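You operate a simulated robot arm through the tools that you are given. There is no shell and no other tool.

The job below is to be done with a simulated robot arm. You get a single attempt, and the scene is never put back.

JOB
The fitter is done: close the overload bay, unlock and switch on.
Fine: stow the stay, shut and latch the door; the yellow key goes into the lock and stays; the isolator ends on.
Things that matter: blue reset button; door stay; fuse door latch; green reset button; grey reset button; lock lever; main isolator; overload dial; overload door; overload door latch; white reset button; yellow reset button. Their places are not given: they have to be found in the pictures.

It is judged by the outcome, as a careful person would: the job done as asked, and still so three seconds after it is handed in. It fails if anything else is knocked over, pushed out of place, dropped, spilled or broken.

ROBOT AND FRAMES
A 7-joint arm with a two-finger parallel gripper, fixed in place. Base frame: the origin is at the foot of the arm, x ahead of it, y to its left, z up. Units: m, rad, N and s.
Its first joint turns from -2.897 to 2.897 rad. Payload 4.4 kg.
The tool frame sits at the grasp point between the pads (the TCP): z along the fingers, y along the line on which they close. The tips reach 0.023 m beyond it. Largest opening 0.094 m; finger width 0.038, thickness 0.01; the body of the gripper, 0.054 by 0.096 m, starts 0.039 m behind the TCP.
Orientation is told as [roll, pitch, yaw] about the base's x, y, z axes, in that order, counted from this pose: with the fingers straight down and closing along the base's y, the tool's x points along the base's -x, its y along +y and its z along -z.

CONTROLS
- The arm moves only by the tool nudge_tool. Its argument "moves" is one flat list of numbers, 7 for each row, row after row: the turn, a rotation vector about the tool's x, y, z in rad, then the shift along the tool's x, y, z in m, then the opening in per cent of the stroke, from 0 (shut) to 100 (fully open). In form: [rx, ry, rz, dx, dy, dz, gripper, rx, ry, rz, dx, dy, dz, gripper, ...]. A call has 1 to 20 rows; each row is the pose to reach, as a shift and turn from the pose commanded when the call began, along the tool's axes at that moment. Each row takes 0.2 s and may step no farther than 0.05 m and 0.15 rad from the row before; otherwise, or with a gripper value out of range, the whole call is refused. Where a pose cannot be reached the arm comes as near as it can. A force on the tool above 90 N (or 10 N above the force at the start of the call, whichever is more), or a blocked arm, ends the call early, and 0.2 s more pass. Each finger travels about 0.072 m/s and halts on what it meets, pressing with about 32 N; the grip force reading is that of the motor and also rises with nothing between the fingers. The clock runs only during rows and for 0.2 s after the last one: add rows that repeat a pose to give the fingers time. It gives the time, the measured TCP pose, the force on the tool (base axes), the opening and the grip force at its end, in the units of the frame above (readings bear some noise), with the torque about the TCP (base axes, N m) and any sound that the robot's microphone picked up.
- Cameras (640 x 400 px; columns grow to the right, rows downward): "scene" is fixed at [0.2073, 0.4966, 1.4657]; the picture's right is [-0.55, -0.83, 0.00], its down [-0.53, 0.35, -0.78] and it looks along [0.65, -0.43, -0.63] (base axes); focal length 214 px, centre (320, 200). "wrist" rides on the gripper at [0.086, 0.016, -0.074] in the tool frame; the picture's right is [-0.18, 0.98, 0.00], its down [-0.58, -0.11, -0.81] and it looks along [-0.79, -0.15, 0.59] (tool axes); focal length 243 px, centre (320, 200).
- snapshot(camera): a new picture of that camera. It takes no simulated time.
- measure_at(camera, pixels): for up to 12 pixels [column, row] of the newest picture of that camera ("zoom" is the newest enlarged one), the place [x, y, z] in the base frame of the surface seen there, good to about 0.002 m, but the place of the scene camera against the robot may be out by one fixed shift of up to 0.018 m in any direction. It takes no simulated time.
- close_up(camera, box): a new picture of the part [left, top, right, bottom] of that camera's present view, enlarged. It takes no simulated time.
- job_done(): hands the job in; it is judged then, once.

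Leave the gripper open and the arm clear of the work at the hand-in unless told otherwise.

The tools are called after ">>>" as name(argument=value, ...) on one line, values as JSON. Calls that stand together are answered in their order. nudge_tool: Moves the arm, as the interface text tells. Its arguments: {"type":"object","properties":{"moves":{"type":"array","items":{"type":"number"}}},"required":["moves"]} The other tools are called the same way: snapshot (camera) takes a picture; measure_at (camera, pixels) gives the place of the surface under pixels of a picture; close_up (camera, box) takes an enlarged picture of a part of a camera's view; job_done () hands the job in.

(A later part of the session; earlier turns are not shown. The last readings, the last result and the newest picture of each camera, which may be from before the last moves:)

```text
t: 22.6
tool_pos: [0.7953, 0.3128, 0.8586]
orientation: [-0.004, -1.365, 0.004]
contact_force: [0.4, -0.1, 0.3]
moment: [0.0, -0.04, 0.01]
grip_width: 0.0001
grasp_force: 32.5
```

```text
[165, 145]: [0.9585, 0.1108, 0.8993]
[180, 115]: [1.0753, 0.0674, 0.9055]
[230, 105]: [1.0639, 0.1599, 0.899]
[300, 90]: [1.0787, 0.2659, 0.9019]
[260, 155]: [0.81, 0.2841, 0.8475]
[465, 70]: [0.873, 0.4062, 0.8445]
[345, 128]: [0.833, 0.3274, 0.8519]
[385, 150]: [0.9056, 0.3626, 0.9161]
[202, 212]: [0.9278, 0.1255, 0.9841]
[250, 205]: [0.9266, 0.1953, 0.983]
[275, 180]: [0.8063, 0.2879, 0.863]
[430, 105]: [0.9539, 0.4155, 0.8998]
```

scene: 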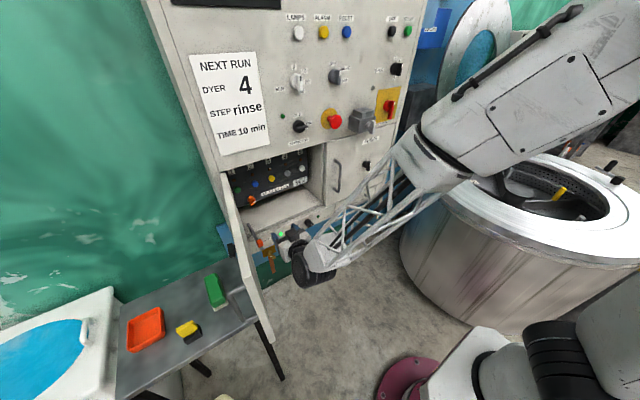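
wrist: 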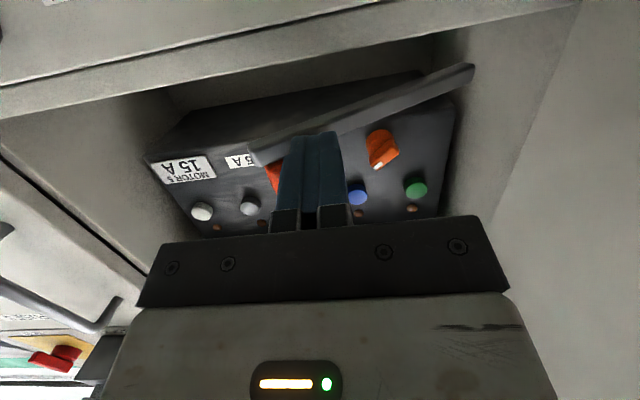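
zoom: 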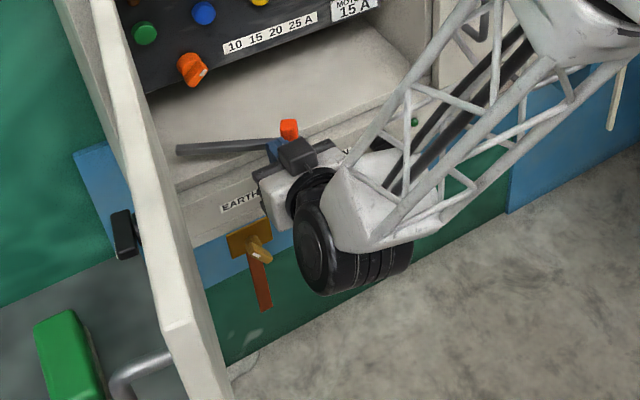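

The rod is at ≈63°; the overload box underside is at z≈0.90, above the knob (0.88). I'll push another 0.05 m in 1 cm steps.

>>> nudge_tool(moves=[0, 0, 0, -0.002, 0, 0.01, 0, 0, 0, 0, -0.004, 0, 0.0196, 0, 0, 0, 0, -0.006, 0, 0.0294, 0, 0, 0, 0, -0.008, 0, 0.039, 0, 0, 0, 0, -0.0095, 0, 0.047, 0])

>>> snapshot(camera="wrist")

>>> close_up(camera="scene", box=[210, 180, 370, 300])

```text
t: 23.8
tool_pos: [0.8412, 0.3132, 0.8574]
orientation: [-0.005, -1.365, 0.005]
contact_force: [0.1, 0.2, -0.1]
moment: [0.01, -0.01, -0.01]
grip_width: 0.0
grasp_force: 31.7
```

```text
taken
```

wrist: 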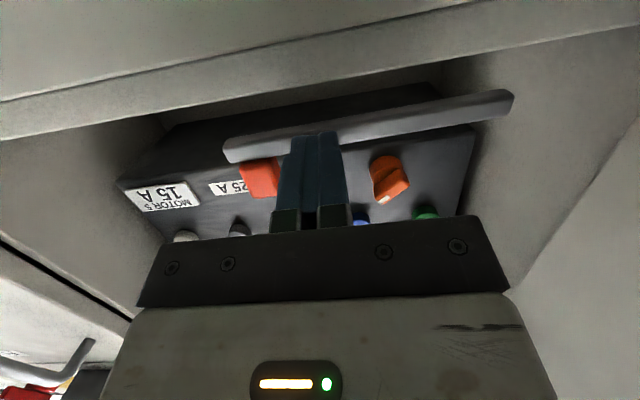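

```text
3.33 times, centred on (290, 240) of scene
```

zoom: 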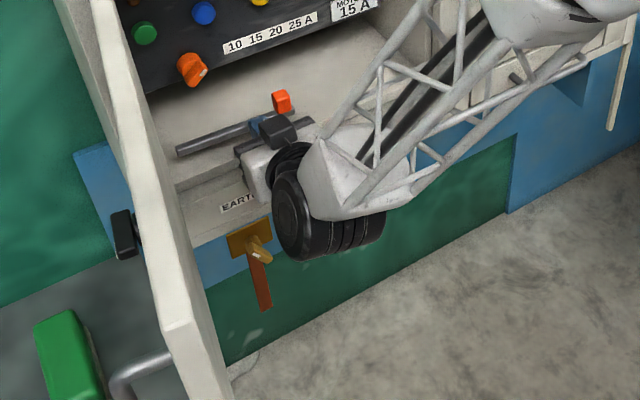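

>>> measure_at(camera="wrist", pixels=[[232, 155], [270, 145], [370, 122], [500, 98], [260, 175], [280, 165]])

```text
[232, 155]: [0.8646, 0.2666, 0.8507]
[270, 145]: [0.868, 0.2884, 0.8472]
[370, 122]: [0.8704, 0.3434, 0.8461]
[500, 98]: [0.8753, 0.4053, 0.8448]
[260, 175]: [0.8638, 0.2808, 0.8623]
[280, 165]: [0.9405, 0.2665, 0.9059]
```

The rod is at ≈87°. I'll push a few millimetres more to find its end stop, watching the force.

>>> nudge_tool(moves=[0, 0, 0, -0.001, 0, 0.004, 0, 0, 0, 0, -0.0015, 0, 0.008, 0, 0, 0, 0, -0.0024, 0, 0.012, 0])

>>> snapshot(camera="wrist")

```text
t: 24.6
tool_pos: [0.8523, 0.3134, 0.8577]
orientation: [-0.006, -1.366, 0.007]
contact_force: [-52.8, -11.0, 18.5]
moment: [-0.31, -0.36, 0.0]
grip_width: 0.0
grasp_force: 31.9
```

```text
taken
```

wrist: 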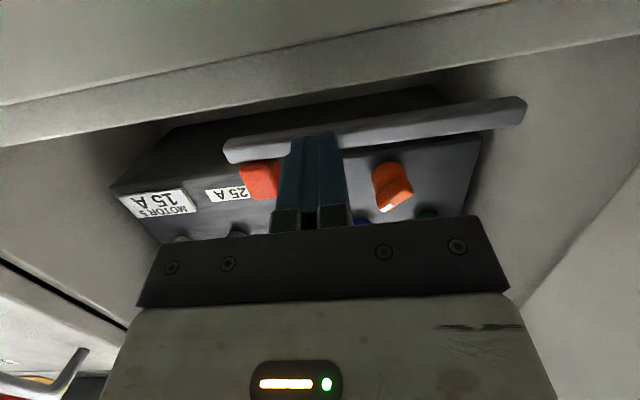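

The force rose to 53 N, so the stay is at its end stop: stowed. I'll back the tool straight out of the bay.

>>> nudge_tool(moves=[0, 0, 0, 0.0086, 0, -0.0416, 0, 0, 0, 0, 0.017, 0, -0.083, 0, 0, 0, 0, 0.0257, 0, -0.125, 0, 0, 0, 0, 0.0342, 0, -0.1665, 0])

>>> snapshot(camera="wrist")

>>> close_up(camera="scene", box=[210, 180, 370, 300])

```text
t: 25.6
tool_pos: [0.6828, 0.3136, 0.859]
orientation: [-0.005, -1.364, 0.006]
contact_force: [0.2, 0.3, -0.2]
moment: [-0.01, 0.01, 0.01]
grip_width: 0.0001
grasp_force: 32.0
```

```text
taken
```

wrist: 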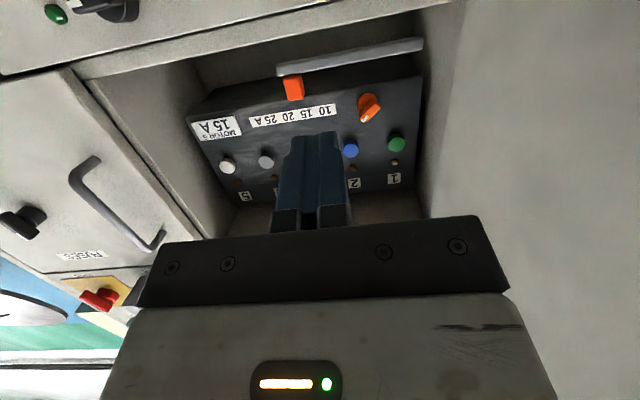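

```text
3.33 times, centred on (290, 240) of scene
```

zoom: 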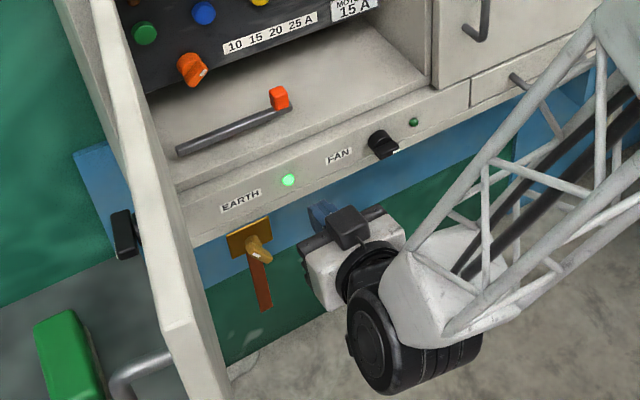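

The stay lies stowed along the bay, knob inside. Now I'll rise and turn the tool back to pointing down.

>>> nudge_tool(moves=[0, 0.1365, 0, -0.037, 0, -0.018, 0, 0, 0.273, 0, -0.074, 0, -0.036, 0, 0, 0.4095, 0, -0.111, 0, -0.054, 0, 0, 0.546, 0, -0.148, 0, -0.072, 0, 0, 0.6825, 0, -0.185, 0, -0.09, 0, 0, 0.819, 0, -0.222, 0, -0.108, 0, 0, 0.9555, 0, -0.259, 0, -0.126, 0, 0, 1.092, 0, -0.296, 0, -0.144, 0, 0, 1.2285, 0, -0.333, 0, -0.162, 0, 0, 1.365, 0, -0.37, 0, -0.18, 0])

>>> snapshot(camera="wrist")

```text
t: 27.8
tool_pos: [0.5826, 0.3111, 1.2337]
orientation: [-0.205, -0.161, 0.016]
contact_force: [-0.6, -0.2, -0.2]
moment: [0.01, 0.0, -0.01]
grip_width: 0.0
grasp_force: 31.4
out of reach, approached as far as the arm can: row 8, 9, 10
```

```text
taken
```

wrist: 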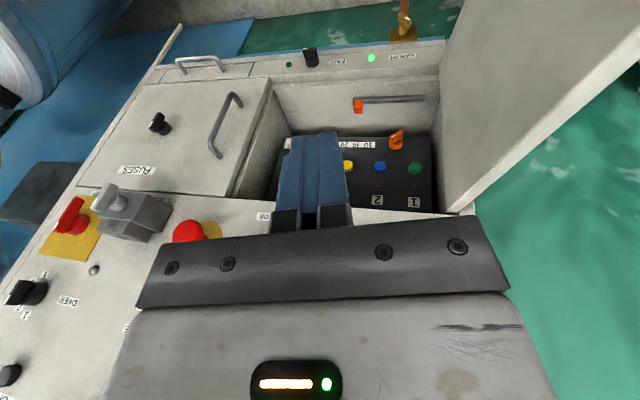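

The arm ran into a limit in rows 8–10 (orientation still slightly tilted). I'll retract a little toward the base, where the downward pose worked before.

>>> nudge_tool(moves=[0, 0, 0, 0.03, 0.01, 0, 0, 0, 0, 0, 0.06, 0.03, 0, 0, 0, 0, 0, 0.09, 0.05, 0, 0])

>>> snapshot(camera="scene")

```text
t: 28.6
tool_pos: [0.493, 0.3588, 1.2099]
orientation: [-0.205, -0.162, 0.018]
contact_force: [-0.9, 0.0, -0.4]
moment: [0.0, -0.01, -0.03]
grip_width: 0.0
grasp_force: 31.8
```

```text
taken
```

scene: 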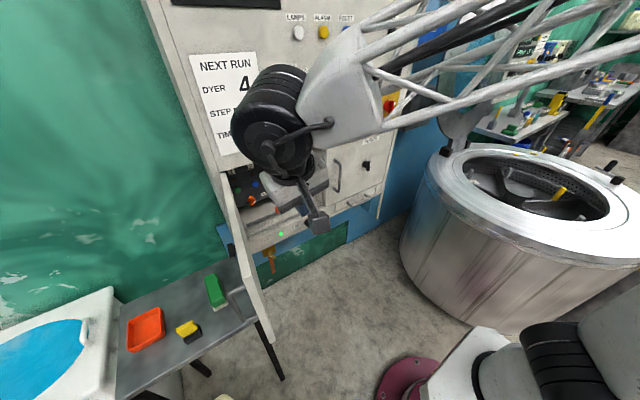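

Free again; the leftover tilt is roll −0.205, pitch −0.162. I'll level the tool.

>>> nudge_tool(moves=[-0.07, 0.054, 0, 0, 0, 0, 0, -0.14, 0.108, 0, 0, 0, 0, 0, -0.205, 0.162, 0, 0, 0, 0, 0])

```text
t: 29.4
tool_pos: [0.4941, 0.3582, 1.212]
orientation: [-0.205, -0.164, 0.016]
contact_force: [-0.1, 0.9, -0.9]
moment: [-0.02, -0.01, 0.0]
grip_width: 0.0
grasp_force: 32.0
out of reach, approached as far as the arm can: row 1, 2, 3
```

Still limited. I'll try the pitch part alone, then see which axis is restricted.

>>> nudge_tool(moves=[0, 0.08, 0, 0, 0, 0, 0, 0, 0.16, 0, 0, 0, 0, 0])

>>> nudge_tool(moves=[-0.1, 0, 0, 0, 0, 0, 0, -0.2, 0, 0, 0, 0, 0, 0])

```text
t: 30.0
tool_pos: [0.496, 0.3575, 1.2081]
orientation: [-0.242, -0.124, 0.011]
contact_force: [0.0, -0.5, -0.3]
moment: [0.02, 0.0, -0.03]
grip_width: 0.0002
grasp_force: 31.6
out of reach, approached as far as the arm can: row 1, 2
```

```text
t: 30.6
tool_pos: [0.4973, 0.3563, 1.2004]
orientation: [-0.169, -0.19, 0.018]
contact_force: [-0.5, 0.0, 0.1]
moment: [0.03, -0.02, 0.02]
grip_width: 0.0001
grasp_force: 31.9
out of reach, approached as far as the arm can: row 1, 2
```

The restriction couples roll and pitch (a wrist joint at its limit in this arm posture). I'll extend out and up to a roomier spot and try levelling there.

>>> nudge_tool(moves=[0, 0, 0, -0.033, -0.014, -0.012, 0, 0, 0, 0, -0.066, -0.028, -0.024, 0, 0, 0, 0, -0.1, -0.042, -0.036, 0, 0, 0, 0, -0.133, -0.056, -0.048, 0, 0, 0, 0, -0.166, -0.071, -0.059, 0])

>>> nudge_tool(moves=[-0.08, 0.09, 0, 0, 0, 0, 0, -0.169, 0.19, 0, 0, 0, 0, 0])

>>> snapshot(camera="scene")

```text
t: 31.8
tool_pos: [0.6408, 0.3034, 1.2708]
orientation: [-0.187, -0.198, 0.022]
contact_force: [-0.4, 0.2, -0.9]
moment: [0.0, 0.01, 0.01]
grip_width: 0.0003
grasp_force: 32.2
out of reach, approached as far as the arm can: row 3, 4, 5
```

```text
t: 32.4
tool_pos: [0.6422, 0.301, 1.2703]
orientation: [-0.186, -0.2, 0.02]
contact_force: [0.7, 0.3, -0.1]
moment: [0.0, 0.0, -0.04]
grip_width: 0.0
grasp_force: 32.0
out of reach, approached as far as the arm can: row 1, 2
```

```text
taken
```

scene: 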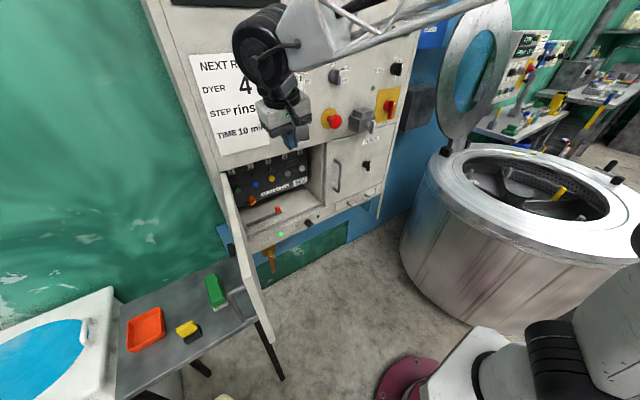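

>>> measure_at(camera="scene", pixels=[[245, 60], [275, 60], [280, 85], [300, 35], [345, 45], [400, 20], [440, 20], [480, 5], [620, 320], [540, 360], [590, 300], [637, 240]])

>>> close_up(camera="scene", box=[220, 0, 420, 160])

```text
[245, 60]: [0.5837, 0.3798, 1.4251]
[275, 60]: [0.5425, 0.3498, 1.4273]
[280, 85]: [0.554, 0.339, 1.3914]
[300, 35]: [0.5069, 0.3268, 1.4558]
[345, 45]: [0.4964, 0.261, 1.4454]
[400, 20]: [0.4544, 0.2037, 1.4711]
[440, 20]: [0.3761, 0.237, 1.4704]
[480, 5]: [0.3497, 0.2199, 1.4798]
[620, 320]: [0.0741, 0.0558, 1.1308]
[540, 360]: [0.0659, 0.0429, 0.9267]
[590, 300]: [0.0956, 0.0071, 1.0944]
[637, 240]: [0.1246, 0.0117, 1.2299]
```

```text
2.50 times, centred on (320, 80) of scene
```

zoom: 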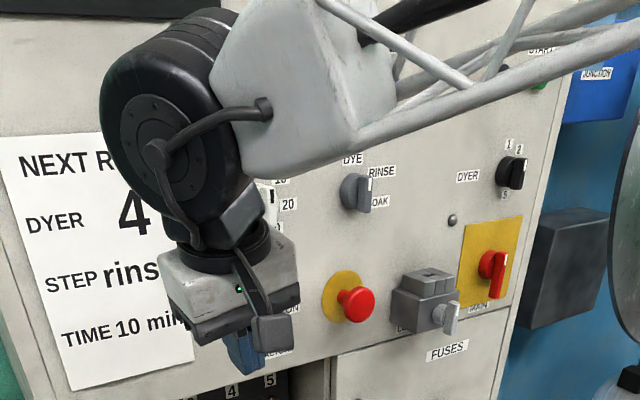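

The tilt limit persists (about 0.27 rad). I'll go back toward the starting pose region, where the arm was level, and try to level there.

>>> nudge_tool(moves=[0, 0, 0, -0.021, -0.025, -0.027, 0, 0, 0, 0, -0.042, -0.05, -0.053, 0, 0, 0, 0, -0.064, -0.074, -0.08, 0, 0, 0, 0, -0.085, -0.099, -0.106, 0, 0, 0, 0, -0.106, -0.124, -0.133, 0])

>>> nudge_tool(moves=[-0.08, 0.09, 0, 0, 0, 0, 0, -0.169, 0.19, 0, 0, 0, 0, 0])

>>> snapshot(camera="scene")

```text
t: 33.6
tool_pos: [0.7131, 0.2082, 1.3713]
orientation: [-0.219, -0.201, 0.026]
contact_force: [0.1, 0.8, -7.0]
moment: [-0.09, -0.16, -0.04]
grip_width: 0.0
grasp_force: 31.6
out of reach, approached as far as the arm can: row 2, 3, 4, 5
```

```text
t: 34.2
tool_pos: [0.7098, 0.21, 1.383]
orientation: [-0.225, -0.187, 0.021]
contact_force: [0.2, 0.1, -0.4]
moment: [0.0, 0.02, -0.02]
grip_width: 0.0
grasp_force: 32.1
out of reach, approached as far as the arm can: row 1, 2
```

```text
taken
```

scene: 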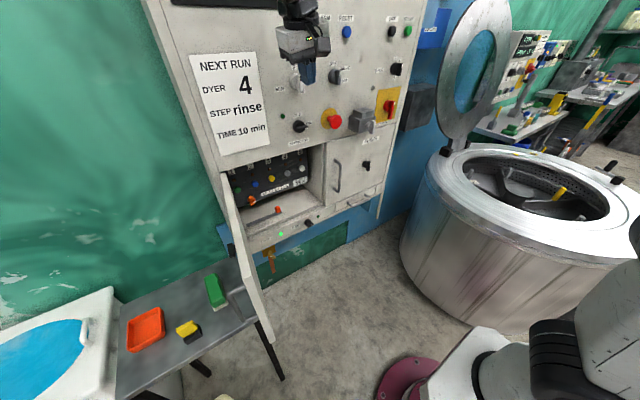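

Still tilted. I'll probe which turn is free: rotating about the tool axis (yaw) one way, then the other.

>>> nudge_tool(moves=[0, 0, 0.12, 0, 0, 0, 0, 0, 0, 0.24, 0, 0, 0, 0])

>>> nudge_tool(moves=[-0.08, 0.09, 0, 0, 0, 0, 0])

```text
t: 34.8
tool_pos: [0.7079, 0.2076, 1.3831]
orientation: [-0.172, -0.237, -0.218]
contact_force: [0.9, 0.6, 0.6]
moment: [0.01, 0.01, -0.01]
grip_width: 0.0
grasp_force: 32.1
```

```text
t: 35.2
tool_pos: [0.7082, 0.209, 1.3844]
orientation: [-0.172, -0.237, -0.219]
contact_force: [0.4, -0.3, -0.6]
moment: [0.0, 0.01, 0.01]
grip_width: 0.0
grasp_force: 32.2
out of reach, approached as far as the arm can: row 1
```

The arm can no longer rise as high as at the start, so some main joint is at a limit in this posture. I'll move lower and nearer to (0.55, 0.30, 1.05), a spot that was level before, and try levelling there.

>>> nudge_tool(moves=[0, 0, 0, 0.028, 0.011, 0.03, 0, 0, 0, 0, 0.055, 0.022, 0.06, 0, 0, 0, 0, 0.083, 0.034, 0.09, 0, 0, 0, 0, 0.11, 0.045, 0.12, 0, 0, 0, 0, 0.138, 0.057, 0.15, 0, 0, 0, 0, 0.165, 0.068, 0.18, 0, 0, 0, 0, 0.193, 0.079, 0.21, 0, 0, 0, 0, 0.22, 0.091, 0.24, 0, 0, 0, 0, 0.248, 0.102, 0.27, 0])

>>> nudge_tool(moves=[-0.08, 0.09, 0, 0, 0, 0, 0, -0.16, 0.2, 0, 0, 0, 0, 0])

>>> snapshot(camera="scene")

```text
t: 37.2
tool_pos: [0.5504, 0.3016, 1.0517]
orientation: [-0.171, -0.239, -0.219]
contact_force: [-0.4, -0.3, -0.1]
moment: [0.03, 0.0, -0.01]
grip_width: 0.0001
grasp_force: 32.0
```

```text
t: 37.8
tool_pos: [0.5496, 0.3008, 1.051]
orientation: [-0.128, -0.194, -0.227]
contact_force: [0.7, 0.5, 0.4]
moment: [0.01, 0.01, 0.0]
grip_width: 0.0
grasp_force: 31.6
out of reach, approached as far as the arm can: row 1, 2
```

```text
taken
```

scene: 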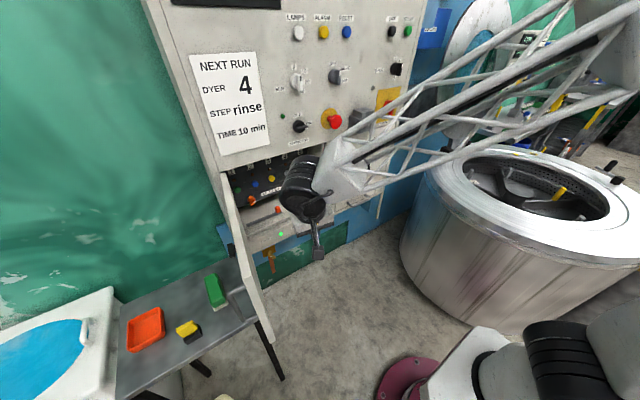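

>>> close_up(camera="scene", box=[260, 0, 640, 270])

>>> measure_at(camera="scene", pixels=[[300, 190], [318, 250], [340, 180], [400, 145], [480, 120], [560, 75], [620, 50], [610, 85], [630, 20], [600, 340], [555, 345], [318, 225]])

```text
1.48 times, centred on (450, 135) of scene
```

zoom: 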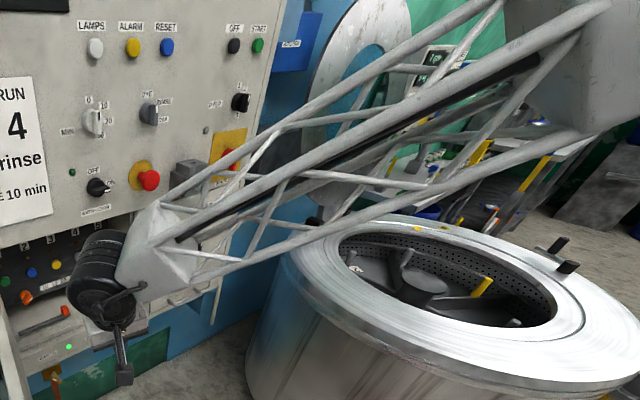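

```text
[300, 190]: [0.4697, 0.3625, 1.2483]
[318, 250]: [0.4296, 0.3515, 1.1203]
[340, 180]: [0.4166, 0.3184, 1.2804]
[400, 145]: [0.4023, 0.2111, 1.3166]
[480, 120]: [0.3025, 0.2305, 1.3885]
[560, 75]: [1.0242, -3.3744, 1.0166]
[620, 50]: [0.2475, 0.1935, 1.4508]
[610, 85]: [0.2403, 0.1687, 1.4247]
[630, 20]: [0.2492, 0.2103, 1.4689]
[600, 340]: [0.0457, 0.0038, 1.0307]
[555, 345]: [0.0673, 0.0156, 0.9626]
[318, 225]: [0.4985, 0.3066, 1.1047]
```

The tool tilt is purely sideways to the forearm, so the wrist has flipped branch (it swung round when the tool crossed the forearm line). To undo this I'll work in the plane y≈0: pitch forward off to the right side, centre, then pitch back down straight through. First I move in front of the fuse door at about (0.62, 0, 1.10).

>>> nudge_tool(moves=[0, 0, 0, -0.02, -0.04, 0.002, 0, 0, 0, 0, -0.041, -0.079, 0.004, 0, 0, 0, 0, -0.061, -0.119, 0.005, 0, 0, 0, 0, -0.082, -0.158, 0.007, 0, 0, 0, 0, -0.102, -0.198, 0.009, 0, 0, 0, 0, -0.123, -0.238, 0.011, 0, 0, 0, 0, -0.143, -0.277, 0.0126, 0])

```text
t: 39.4
tool_pos: [0.6092, 0.0329, 1.0667]
orientation: [-0.134, -0.195, -0.226]
contact_force: [0.1, 0.0, 0.0]
moment: [-0.01, -0.02, 0.04]
grip_width: 0.0001
grasp_force: 31.8
out of reach, approached as far as the arm can: row 6, 7
```

Next: pitch the tool forward by 1.15 rad (passing to the right of the forearm line), moving slightly forward.

>>> nudge_tool(moves=[0, -0.115, 0, -0.007, 0.003, 0.006, 0, 0, -0.23, 0, -0.013, 0.005, 0.012, 0, 0, -0.345, 0, -0.02, 0.008, 0.018, 0, 0, -0.46, 0, -0.027, 0.01, 0.024, 0, 0, -0.575, 0, -0.033, 0.013, 0.03, 0, 0, -0.69, 0, -0.04, 0.016, 0.037, 0, 0, -0.805, 0, -0.047, 0.018, 0.043, 0, 0, -0.92, 0, -0.054, 0.021, 0.049, 0, 0, -1.035, 0, -0.06, 0.023, 0.055, 0, 0, -1.15, 0, -0.067, 0.026, 0.061, 0])

>>> snapshot(camera="scene")

```text
t: 41.6
tool_pos: [0.6909, 0.0324, 1.0149]
orientation: [-0.522, -1.314, 0.256]
contact_force: [-0.1, 0.1, 0.9]
moment: [0.0, -0.02, -0.01]
grip_width: 0.0002
grasp_force: 32.0
```

```text
taken
```

scene: 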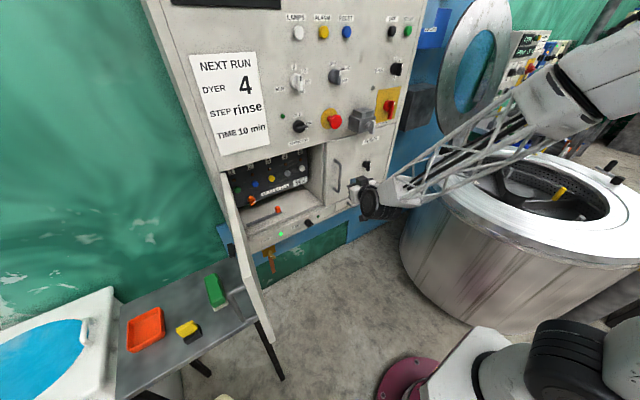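

Tool direction is now about (0.94, −0.27, −0.22), above the forearm line. I'll centre it into the y=0 plane.

>>> nudge_tool(moves=[-0.091, -0.0066, 0.022, 0.001, -0.01, 0.003, 0, -0.182, -0.0132, 0.044, 0.001, -0.02, 0.006, 0, -0.2727, -0.0198, 0.066, 0.002, -0.0307, 0.0086, 0])

```text
t: 42.4
tool_pos: [0.6898, 0.0002, 1.0169]
orientation: [-0.006, -1.348, 0.005]
contact_force: [0.1, 0.7, -0.4]
moment: [0.02, -0.01, 0.03]
grip_width: 0.0001
grasp_force: 31.7
```

Centred. Now I'll pitch back down straight in the plane while rising a little.

>>> nudge_tool(moves=[0, 0.135, 0, -0.0124, 0, -0.0131, 0, 0, 0.27, 0, -0.0248, 0, -0.0262, 0, 0, 0.405, 0, -0.0372, 0, -0.0393, 0, 0, 0.54, 0, -0.0496, 0, -0.0524, 0, 0, 0.675, 0, -0.062, 0, -0.0655, 0, 0, 0.81, 0, -0.0744, 0, -0.0786, 0, 0, 0.945, 0, -0.0868, 0, -0.0917, 0, 0, 1.08, 0, -0.0992, 0, -0.1048, 0, 0, 1.215, 0, -0.1116, 0, -0.1179, 0, 0, 1.348, 0, -0.124, 0, -0.131, 0])

```text
t: 44.6
tool_pos: [0.5899, 0.0011, 1.1662]
orientation: [-0.002, 0.001, 0.001]
contact_force: [-0.3, 0.0, -0.3]
moment: [-0.04, 0.01, 0.01]
grip_width: 0.0
grasp_force: 32.1
```

Level again (orientation ≈0). Now to the door: I'll travel above it (z≈1.25) to its left (outer) side.

>>> nudge_tool(moves=[0, 0, 0, 0.02, 0.01, -0.04, 0, 0, 0, 0, 0.045, 0.03, -0.075, 0, 0, 0, 0, 0.07, 0.07, -0.085, 0, 0, 0, 0, 0.09, 0.115, -0.085, 0, 0, 0, 0, 0.105, 0.16, -0.085, 0, 0, 0, 0, 0.12, 0.205, -0.085, 0, 0, 0, 0, 0.13, 0.25, -0.085, 0, 0, 0, 0, 0.135, 0.3, -0.085, 0, 0, 0, 0, 0.138, 0.349, -0.085, 0, 0, 0, 0, 0.14, 0.398, -0.085, 0, 0, 0, 0, 0.14, 0.447, -0.085, 0, 0, 0, 0, 0.14, 0.496, -0.085, 0, 0, 0, 0, 0.14, 0.545, -0.085, 0, 0, 0, 0, 0.14, 0.58, -0.085, 0])

>>> snapshot(camera="wrist")

```text
refused: row 8 steps farther than a row can; nothing moved
```

```text
taken
```

wrist: 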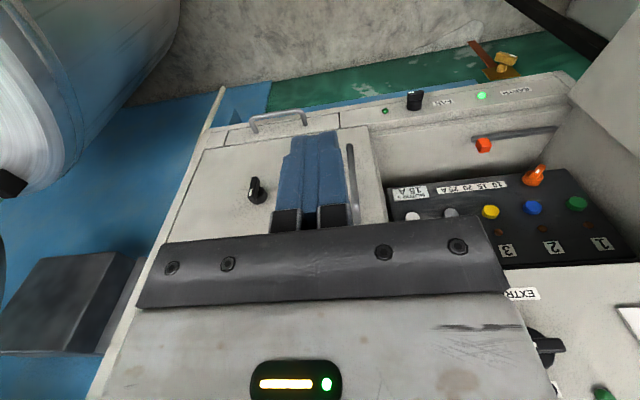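

One row was a hair too long; I'll resend with shorter steps. I also enlarge the fuse door latch at (255,190) for reference on what "latched" looks like.

>>> close_up(camera="wrist", box=[220, 150, 300, 220])

>>> nudge_tool(moves=[0, 0, 0, 0.02, 0.01, -0.04, 0, 0, 0, 0, 0.045, 0.03, -0.07, 0, 0, 0, 0, 0.065, 0.065, -0.085, 0, 0, 0, 0, 0.085, 0.105, -0.085, 0, 0, 0, 0, 0.1, 0.15, -0.085, 0, 0, 0, 0, 0.115, 0.195, -0.085, 0, 0, 0, 0, 0.125, 0.24, -0.085, 0, 0, 0, 0, 0.13, 0.285, -0.085, 0, 0, 0, 0, 0.135, 0.33, -0.085, 0, 0, 0, 0, 0.14, 0.378, -0.085, 0, 0, 0, 0, 0.14, 0.426, -0.085, 0, 0, 0, 0, 0.14, 0.474, -0.085, 0, 0, 0, 0, 0.14, 0.522, -0.085, 0, 0, 0, 0, 0.14, 0.57, -0.085, 0])

>>> snapshot(camera="wrist")

```text
5.71 times, centred on (260, 185) of wrist
```

zoom: 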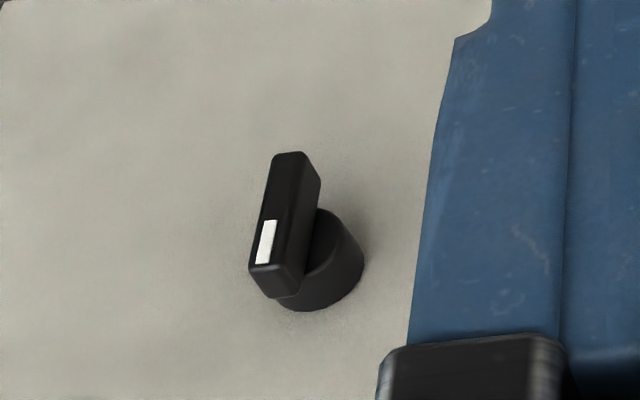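

```text
t: 47.6
tool_pos: [0.45, 0.5715, 1.25]
orientation: [-0.001, -0.001, 0.0]
contact_force: [0.3, -1.0, -0.3]
moment: [0.0, 0.02, 0.01]
grip_width: 0.0
grasp_force: 32.1
```

```text
taken
```

wrist: 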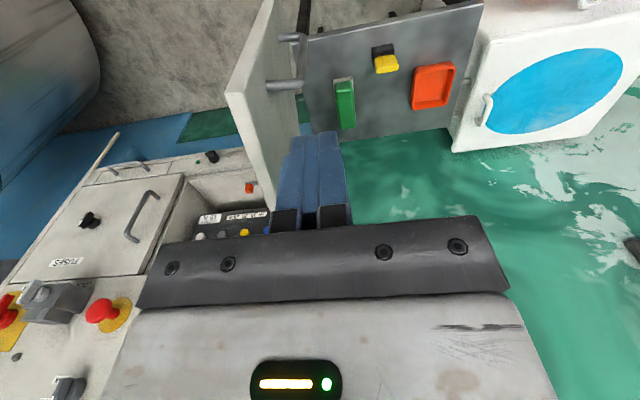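

I'll measure the door's top edge and handle from here.

>>> measure_at(camera="wrist", pixels=[[230, 95], [240, 93], [262, 40], [270, 120], [280, 85], [297, 85], [298, 40], [285, 38], [255, 150], [278, 175], [268, 180], [290, 60]])

>>> close_up(camera="wrist", box=[210, 0, 350, 210])

```text
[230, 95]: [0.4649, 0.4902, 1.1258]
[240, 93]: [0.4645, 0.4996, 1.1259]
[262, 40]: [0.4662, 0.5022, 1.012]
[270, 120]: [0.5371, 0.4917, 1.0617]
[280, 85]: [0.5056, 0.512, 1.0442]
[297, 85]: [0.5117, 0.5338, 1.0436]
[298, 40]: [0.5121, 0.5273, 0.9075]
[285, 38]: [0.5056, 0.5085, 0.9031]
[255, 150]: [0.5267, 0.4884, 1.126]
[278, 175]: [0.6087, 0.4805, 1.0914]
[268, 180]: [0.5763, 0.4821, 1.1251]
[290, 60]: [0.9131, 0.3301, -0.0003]
```

```text
1.90 times, centred on (280, 105) of wrist
```

zoom: 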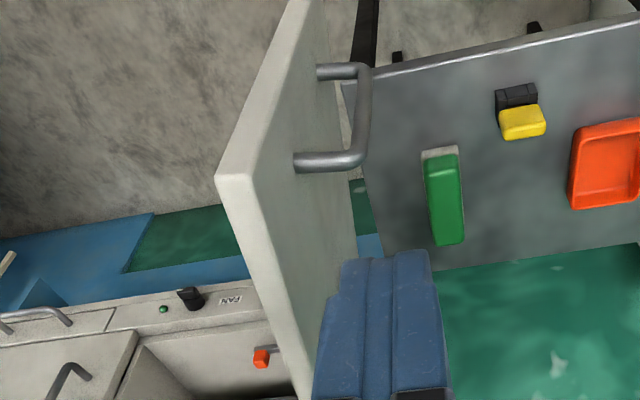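

Outer face runs through (0.465,0.502)–(0.609,0.481): door open ≈98.6°, top at z=1.126, hinge near (0.838,0.446), handle at x≈0.51 between z≈0.905–1.045. I'll lower the closed fingers just outside the face near the free edge, above the handle, tips at z≈1.08.

>>> nudge_tool(moves=[0, 0, 0, -0.016, -0.005, 0.037, 0, 0, 0, 0, -0.032, -0.01, 0.074, 0, 0, 0, 0, -0.048, -0.015, 0.111, 0, 0, 0, 0, -0.064, -0.0215, 0.145, 0])

>>> snapshot(camera="wrist")

>>> snapshot(camera="scene")

```text
t: 48.6
tool_pos: [0.5137, 0.5498, 1.105]
orientation: [-0.001, -0.001, 0.0]
contact_force: [-0.2, 0.1, 0.3]
moment: [0.01, 0.03, 0.01]
grip_width: 0.0
grasp_force: 32.3
```

```text
taken
```

wrist: 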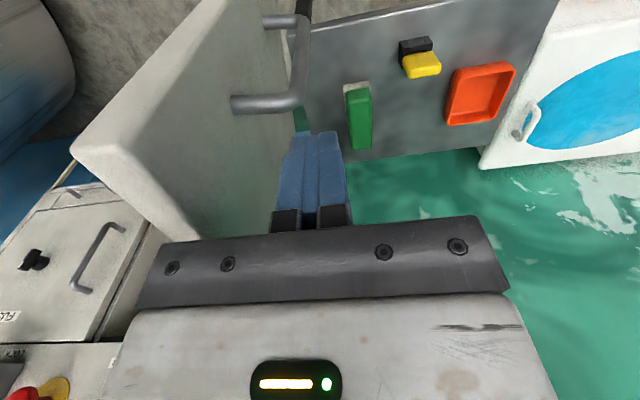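

```text
taken
```

scene: 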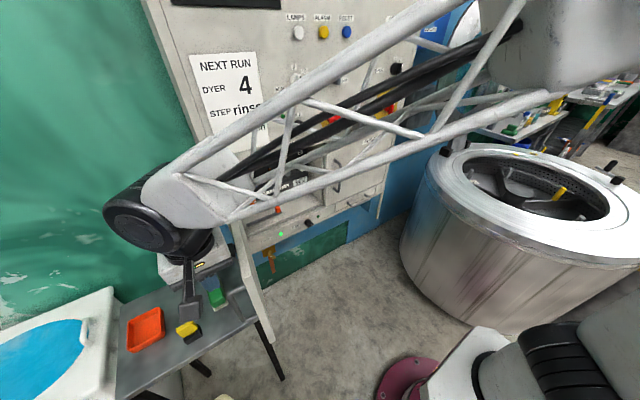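

The fingers are beside the door, above the handle. I'll push the door along its arc toward closed, first to about 65°, watching the force.

>>> nudge_tool(moves=[0, 0, 0, 0, -0.038, 0, 0, 0, 0, 0, 0.0041, -0.0699, 0, 0, 0, 0, 0, 0.0057, -0.0942, 0, 0, 0, 0, 0, 0.0054, -0.1214, 0, 0, 0, 0, 0, 0.003, -0.1486, 0, 0, 0, 0, 0, -0.0018, -0.1755, 0, 0, 0, 0, 0, -0.0087, -0.2022, 0, 0, 0, 0, 0, -0.018, -0.2282, 0, 0])

>>> snapshot(camera="wrist")

>>> snapshot(camera="scene")

```text
t: 50.4
tool_pos: [0.5326, 0.322, 1.1066]
orientation: [-0.001, 0.0, 0.002]
contact_force: [0.1, -1.0, -0.2]
moment: [0.05, -0.01, 0.0]
grip_width: 0.0
grasp_force: 31.8
```

```text
taken
```

wrist: 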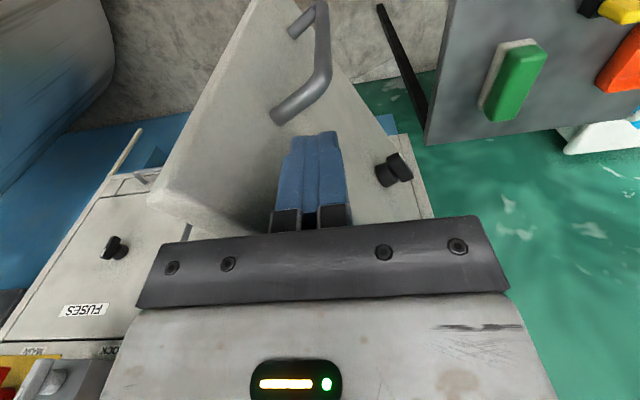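

```text
taken
```

scene: 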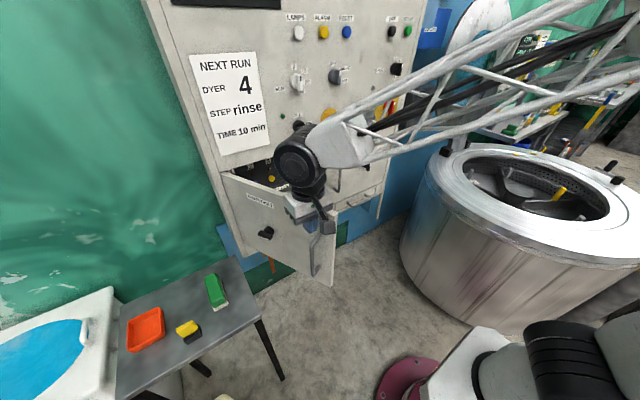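

The door follows easily. I'll continue the arc to about 20° open.

>>> nudge_tool(moves=[0, 0, 0, -0.0114, -0.0252, 0, 0, 0, 0, 0, -0.025, -0.0496, 0, 0, 0, 0, 0, -0.0407, -0.073, 0, 0, 0, 0, 0, -0.0585, -0.0948, 0, 0, 0, 0, 0, -0.078, -0.1153, 0, 0, 0, 0, 0, -0.0996, -0.1341, 0, 0, 0, 0, 0, -0.1227, -0.151, 0, 0, 0, 0, 0, -0.1474, -0.1661, 0, 0, 0, 0, 0, -0.1734, -0.1789, 0, 0])

>>> snapshot(camera="wrist")

>>> snapshot(camera="scene")

```text
t: 52.4
tool_pos: [0.7047, 0.1416, 1.1069]
orientation: [-0.002, 0.0, 0.003]
contact_force: [0.3, 0.0, -0.5]
moment: [-0.02, 0.01, 0.0]
grip_width: 0.0001
grasp_force: 32.2
```

```text
taken
```

wrist: 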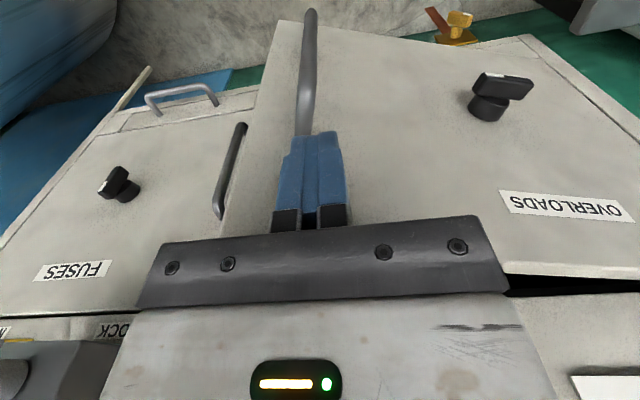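

```text
taken
```

scene: 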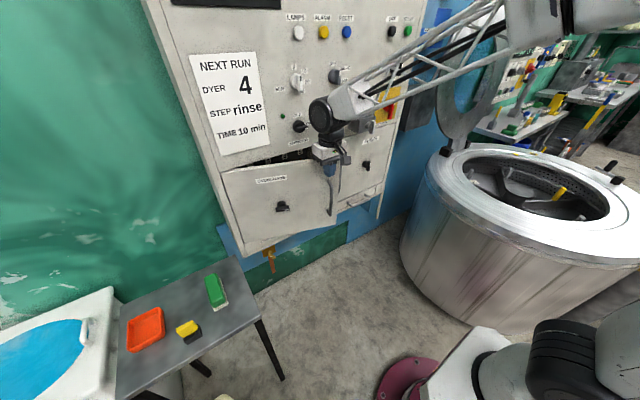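

The door is ≈20° open. The overload latch bar lies horizontal while the fuse latch (shut) is upright, so latching probably means turning it upright. I'll back off and re-approach with the fingers pitched forward to press the door fully shut between handle and latch. First retreat.

>>> nudge_tool(moves=[0, 0, 0, 0.035, 0.015, 0, 0, 0, 0, 0, 0.07, 0.044, 0, 0, 0, 0, 0, 0.1, 0.0734, 0, 0])

>>> nudge_tool(moves=[0, -0.125, 0, -0.005, 0, 0.01, 0, 0, -0.25, 0, -0.01, 0, 0.02, 0, 0, -0.375, 0, -0.015, 0, 0.03, 0, 0, -0.5, 0, -0.02, 0, 0.04, 0, 0, -0.625, 0, -0.025, 0, 0.05, 0, 0, -0.75, 0, -0.03, 0, 0.055, 0])

>>> snapshot(camera="wrist")

```text
t: 53.2
tool_pos: [0.6072, 0.2165, 1.1054]
orientation: [-0.001, 0.0, -0.001]
contact_force: [-0.8, 0.0, 0.1]
moment: [-0.02, -0.04, -0.01]
grip_width: 0.0
grasp_force: 31.9
```

```text
t: 54.6
tool_pos: [0.6356, 0.2158, 1.0513]
orientation: [-0.001, -0.752, 0.0]
contact_force: [-0.2, -0.9, -0.3]
moment: [0.04, 0.03, 0.03]
grip_width: 0.0
grasp_force: 31.8
```

```text
taken
```

wrist: 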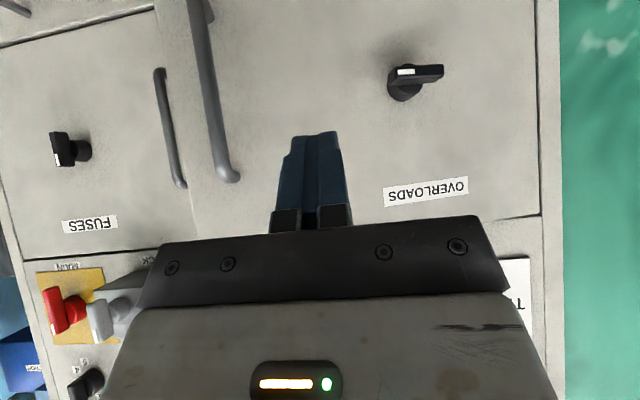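

Let me measure the door's present angle and the latch.

>>> measure_at(camera="wrist", pixels=[[250, 60], [300, 60], [360, 150], [450, 150], [500, 150], [130, 110], [215, 120], [415, 75], [432, 72], [405, 90], [70, 148], [200, 240]])

>>> close_up(camera="wrist", box=[360, 40, 480, 120])

>>> close_up(camera="wrist", box=[20, 110, 140, 190])

```text
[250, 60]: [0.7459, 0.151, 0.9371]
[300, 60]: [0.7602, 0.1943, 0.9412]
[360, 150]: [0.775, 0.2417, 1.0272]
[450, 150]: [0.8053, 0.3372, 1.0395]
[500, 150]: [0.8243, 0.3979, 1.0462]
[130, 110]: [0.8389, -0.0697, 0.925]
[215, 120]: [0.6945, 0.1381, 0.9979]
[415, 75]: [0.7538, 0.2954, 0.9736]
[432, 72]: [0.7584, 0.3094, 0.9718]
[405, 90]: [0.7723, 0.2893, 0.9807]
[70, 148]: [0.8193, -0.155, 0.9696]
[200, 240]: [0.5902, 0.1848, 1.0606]
```

```text
5.00 times, centred on (420, 80) of wrist
```

zoom: 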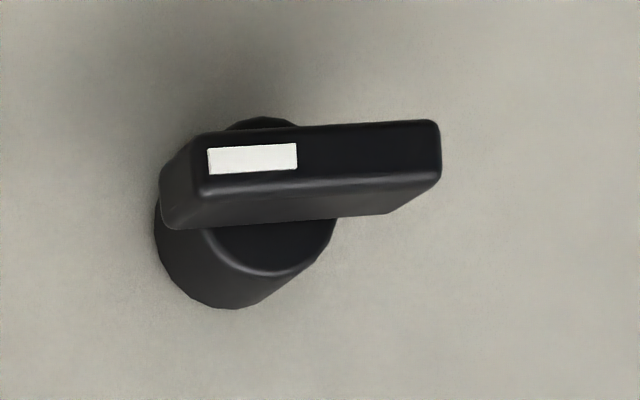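

```text
5.00 times, centred on (80, 150) of wrist
```

zoom: 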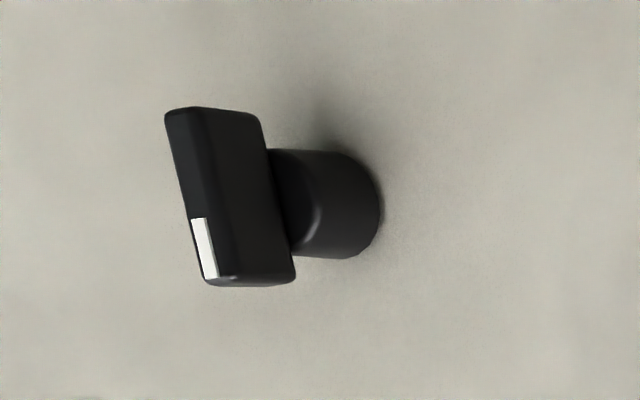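

The door is ≈17.6° open; the latch's white mark points to −y (toward the free edge), while the shut fuse door's mark points up. I'll push the door shut at y≈0.216, z≈1.05, forward in base x.

>>> nudge_tool(moves=[0, 0, 0, -0.0241, 0, 0.0225, 0, 0, 0, 0, -0.0482, 0, 0.0451, 0, 0, 0, 0, -0.0723, 0, 0.0676, 0, 0, 0, 0, -0.0877, 0, 0.082, 0, 0, 0, 0, -0.1023, 0, 0.0956, 0, 0, 0, 0, -0.1154, 0, 0.1079, 0, 0, 0, 0, -0.1212, 0, 0.1134, 0, 0, 0, 0, -0.1256, 0, 0.1175, 0])

>>> snapshot(camera="wrist")

>>> close_up(camera="scene", box=[200, 90, 440, 280])

```text
t: 56.4
tool_pos: [0.8082, 0.2151, 1.0501]
orientation: [-0.003, -0.751, 0.003]
contact_force: [-0.2, -0.7, -0.2]
moment: [0.01, -0.01, -0.04]
grip_width: 0.0
grasp_force: 31.6
```

```text
taken
```

wrist: 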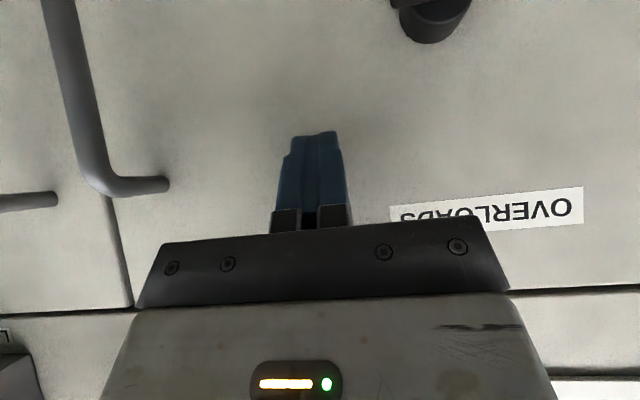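

```text
2.11 times, centred on (320, 185) of scene
```

zoom: 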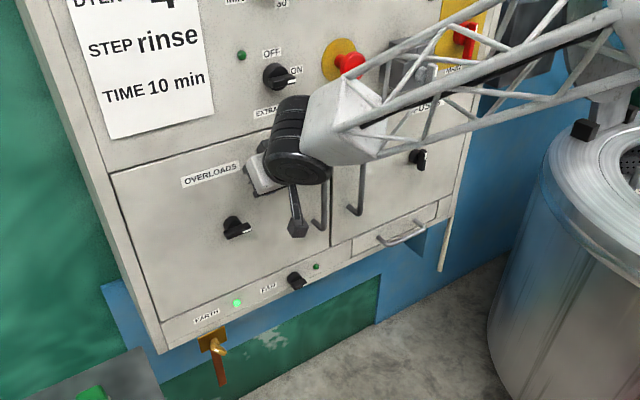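

The door looks flush. I'll compare depths of the overload door face and the fuse door/frame.

>>> measure_at(camera="wrist", pixels=[[150, 120], [200, 60], [250, 120], [380, 150], [560, 150], [620, 250], [60, 230], [90, 300], [60, 100], [600, 320], [430, 30], [120, 240]])

>>> nudge_tool(moves=[0, 0, 0, -0.0022, 0, 0.002, 0, 0, 0, 0, -0.0044, 0, 0.0041, 0])

```text
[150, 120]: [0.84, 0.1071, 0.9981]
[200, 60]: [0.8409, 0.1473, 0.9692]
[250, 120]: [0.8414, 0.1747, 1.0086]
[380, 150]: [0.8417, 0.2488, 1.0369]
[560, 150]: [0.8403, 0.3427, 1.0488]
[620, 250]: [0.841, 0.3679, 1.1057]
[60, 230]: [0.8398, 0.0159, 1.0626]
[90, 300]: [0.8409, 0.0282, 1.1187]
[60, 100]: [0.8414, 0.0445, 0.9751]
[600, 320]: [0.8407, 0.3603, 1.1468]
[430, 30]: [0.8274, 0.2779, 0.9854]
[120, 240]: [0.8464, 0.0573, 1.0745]
```

```text
t: 57.1
tool_pos: [0.8102, 0.2156, 1.0515]
orientation: [-0.004, -0.747, 0.004]
contact_force: [-46.1, -3.2, 14.9]
moment: [-0.01, -0.25, -0.1]
grip_width: 0.0001
grasp_force: 32.6
stopped in row 2: the force on the tool passed its limit at 96 N (the readings are from after the stop); the commanded pose is now the measured one
```

The door is shut hard against its stop (face x≈0.841, flush with the fuse door). I'll back off and line up to view the overload latch.

>>> nudge_tool(moves=[0, 0, 0, 0.024, 0.01, -0.0225, 0, 0, 0, 0, 0.048, 0.025, -0.045, 0, 0, 0, 0, 0.073, 0.045, -0.067, 0, 0, 0, 0, 0.095, 0.065, -0.089, 0])

>>> snapshot(camera="wrist")

>>> close_up(camera="wrist", box=[260, 20, 420, 130])

```text
t: 58.1
tool_pos: [0.6818, 0.2815, 1.0494]
orientation: [-0.005, -0.748, 0.001]
contact_force: [0.3, -0.2, 0.3]
moment: [-0.01, 0.0, 0.0]
grip_width: 0.0
grasp_force: 32.1
```

```text
taken
```

wrist: 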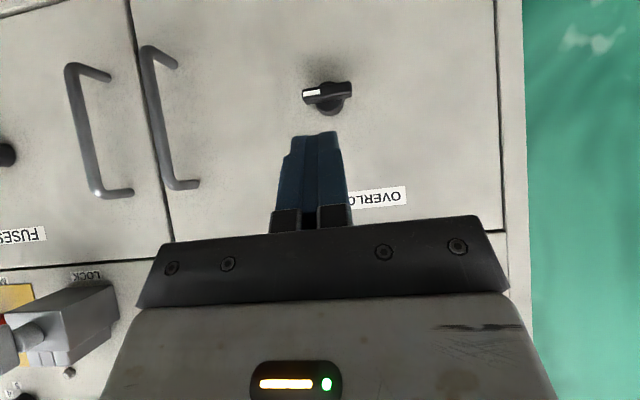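

```text
3.64 times, centred on (340, 75) of wrist
```

zoom: 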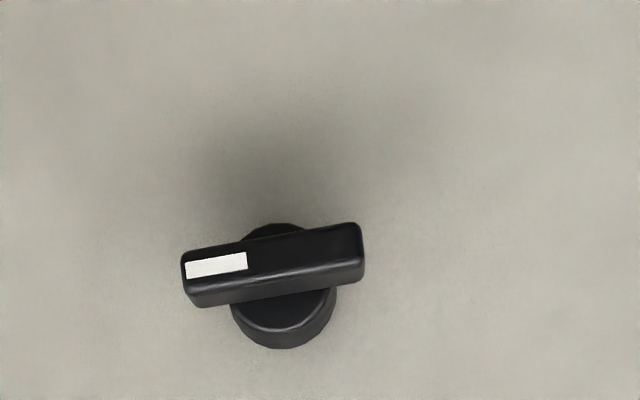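

>>> measure_at(camera="zoom", pixels=[[190, 270], [355, 240], [275, 250], [215, 262], [340, 258], [200, 295], [280, 335], [250, 320], [320, 310], [300, 225], [345, 270], [280, 280]])

```text
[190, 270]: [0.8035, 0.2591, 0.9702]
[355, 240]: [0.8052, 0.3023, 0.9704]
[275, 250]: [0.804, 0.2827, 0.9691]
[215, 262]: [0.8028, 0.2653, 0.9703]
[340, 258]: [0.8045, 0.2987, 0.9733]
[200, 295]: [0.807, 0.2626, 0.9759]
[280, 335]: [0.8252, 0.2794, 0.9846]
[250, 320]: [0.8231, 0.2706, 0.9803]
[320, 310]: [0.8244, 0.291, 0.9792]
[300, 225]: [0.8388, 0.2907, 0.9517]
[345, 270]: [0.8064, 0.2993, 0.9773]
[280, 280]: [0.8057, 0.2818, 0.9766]
```

Latch bar: y 0.259–0.303, centre ≈(0.281, 0.970), front x≈0.8035, mark at the −y end. To bring the mark up, I'll press its +y end down from above with the closed fingertips. First I line up above it at about (0.807, 0.305, 1.03).

>>> nudge_tool(moves=[0, 0, 0, -0.026, 0.008, 0.033, 0, 0, 0, 0, -0.052, 0.016, 0.066, 0, 0, 0, 0, -0.0786, 0.0245, 0.0992, 0])

>>> snapshot(camera="wrist")

```text
t: 58.9
tool_pos: [0.8084, 0.3051, 1.0316]
orientation: [-0.003, -0.746, 0.001]
contact_force: [0.8, -0.4, 0.1]
moment: [-0.01, 0.0, 0.02]
grip_width: 0.0
grasp_force: 32.1
```

```text
taken
```

wrist: 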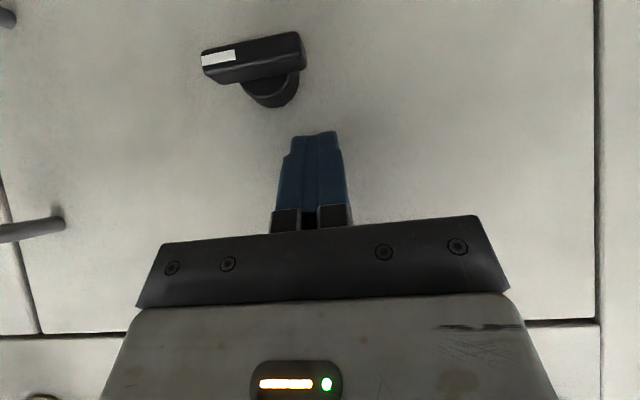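

The fingertip is above the bar's +y end. I'll press down and follow its arc.

>>> nudge_tool(moves=[0, 0, 0, 0.0133, 0, 0.0144, 0, 0, 0, 0, 0.0201, 0.0004, 0.0217, 0, 0, 0, 0, 0.0242, 0.0009, 0.0261, 0, 0, 0, 0, 0.0269, -0.0006, 0.0291, 0, 0, 0, 0, 0.0296, -0.0031, 0.032, 0, 0, 0, 0, 0.0309, -0.0061, 0.0335, 0, 0, 0, 0, 0.0316, -0.0091, 0.0342, 0, 0, 0, 0, 0.0316, -0.0111, 0.0342, 0])

>>> snapshot(camera="wrist")

```text
t: 60.3
tool_pos: [0.8059, 0.3035, 0.9879]
orientation: [0.003, -0.753, 0.005]
contact_force: [4.4, 31.7, -3.4]
moment: [0.61, -0.08, 0.46]
grip_width: 0.0
grasp_force: 31.7
stopped in row 7: the force on the tool passed its limit at 102 N (the readings are from after the stop); the commanded pose is now the measured one
```

```text
taken
```

wrist: 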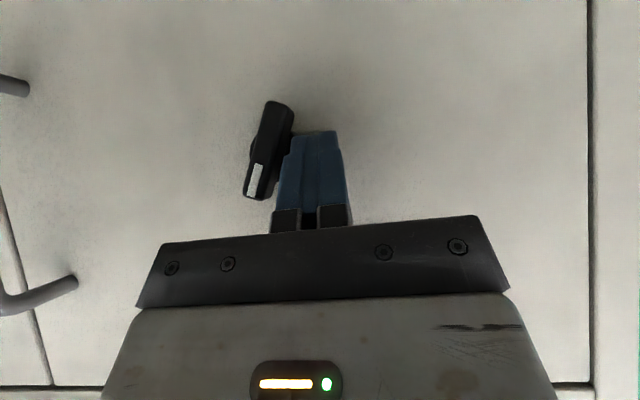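

The bar turned to upright with the mark at the top, then hit a firm stop. I'll back off and inspect.

>>> nudge_tool(moves=[0, 0, 0, 0, 0.008, 0, 0, 0, 0, 0, -0.02, 0.02, -0.02, 0, 0, 0, 0, 0.01, 0.02, -0.06, 0, 0, 0, 0, 0.04, 0.0, -0.1, 0])

>>> snapshot(camera="wrist")

>>> close_up(camera="wrist", box=[240, 20, 400, 140])

```text
refused: row 4 steps farther than a row can; nothing moved
```

```text
taken
```

wrist: 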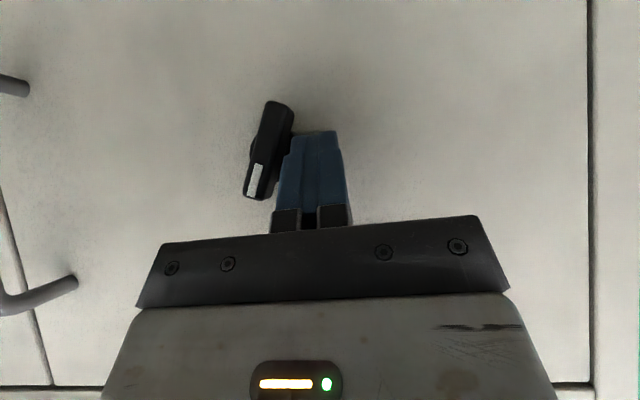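

```text
3.33 times, centred on (320, 80) of wrist
```

zoom: 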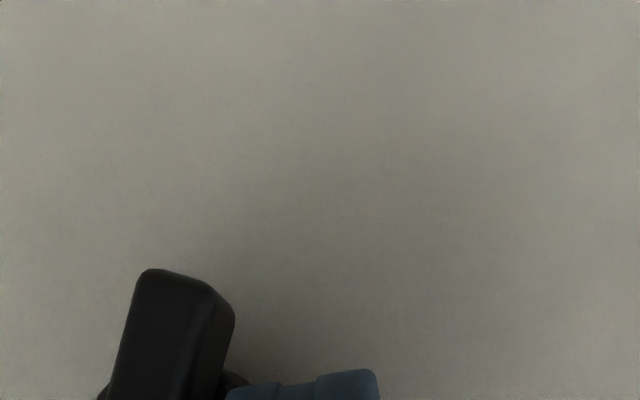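

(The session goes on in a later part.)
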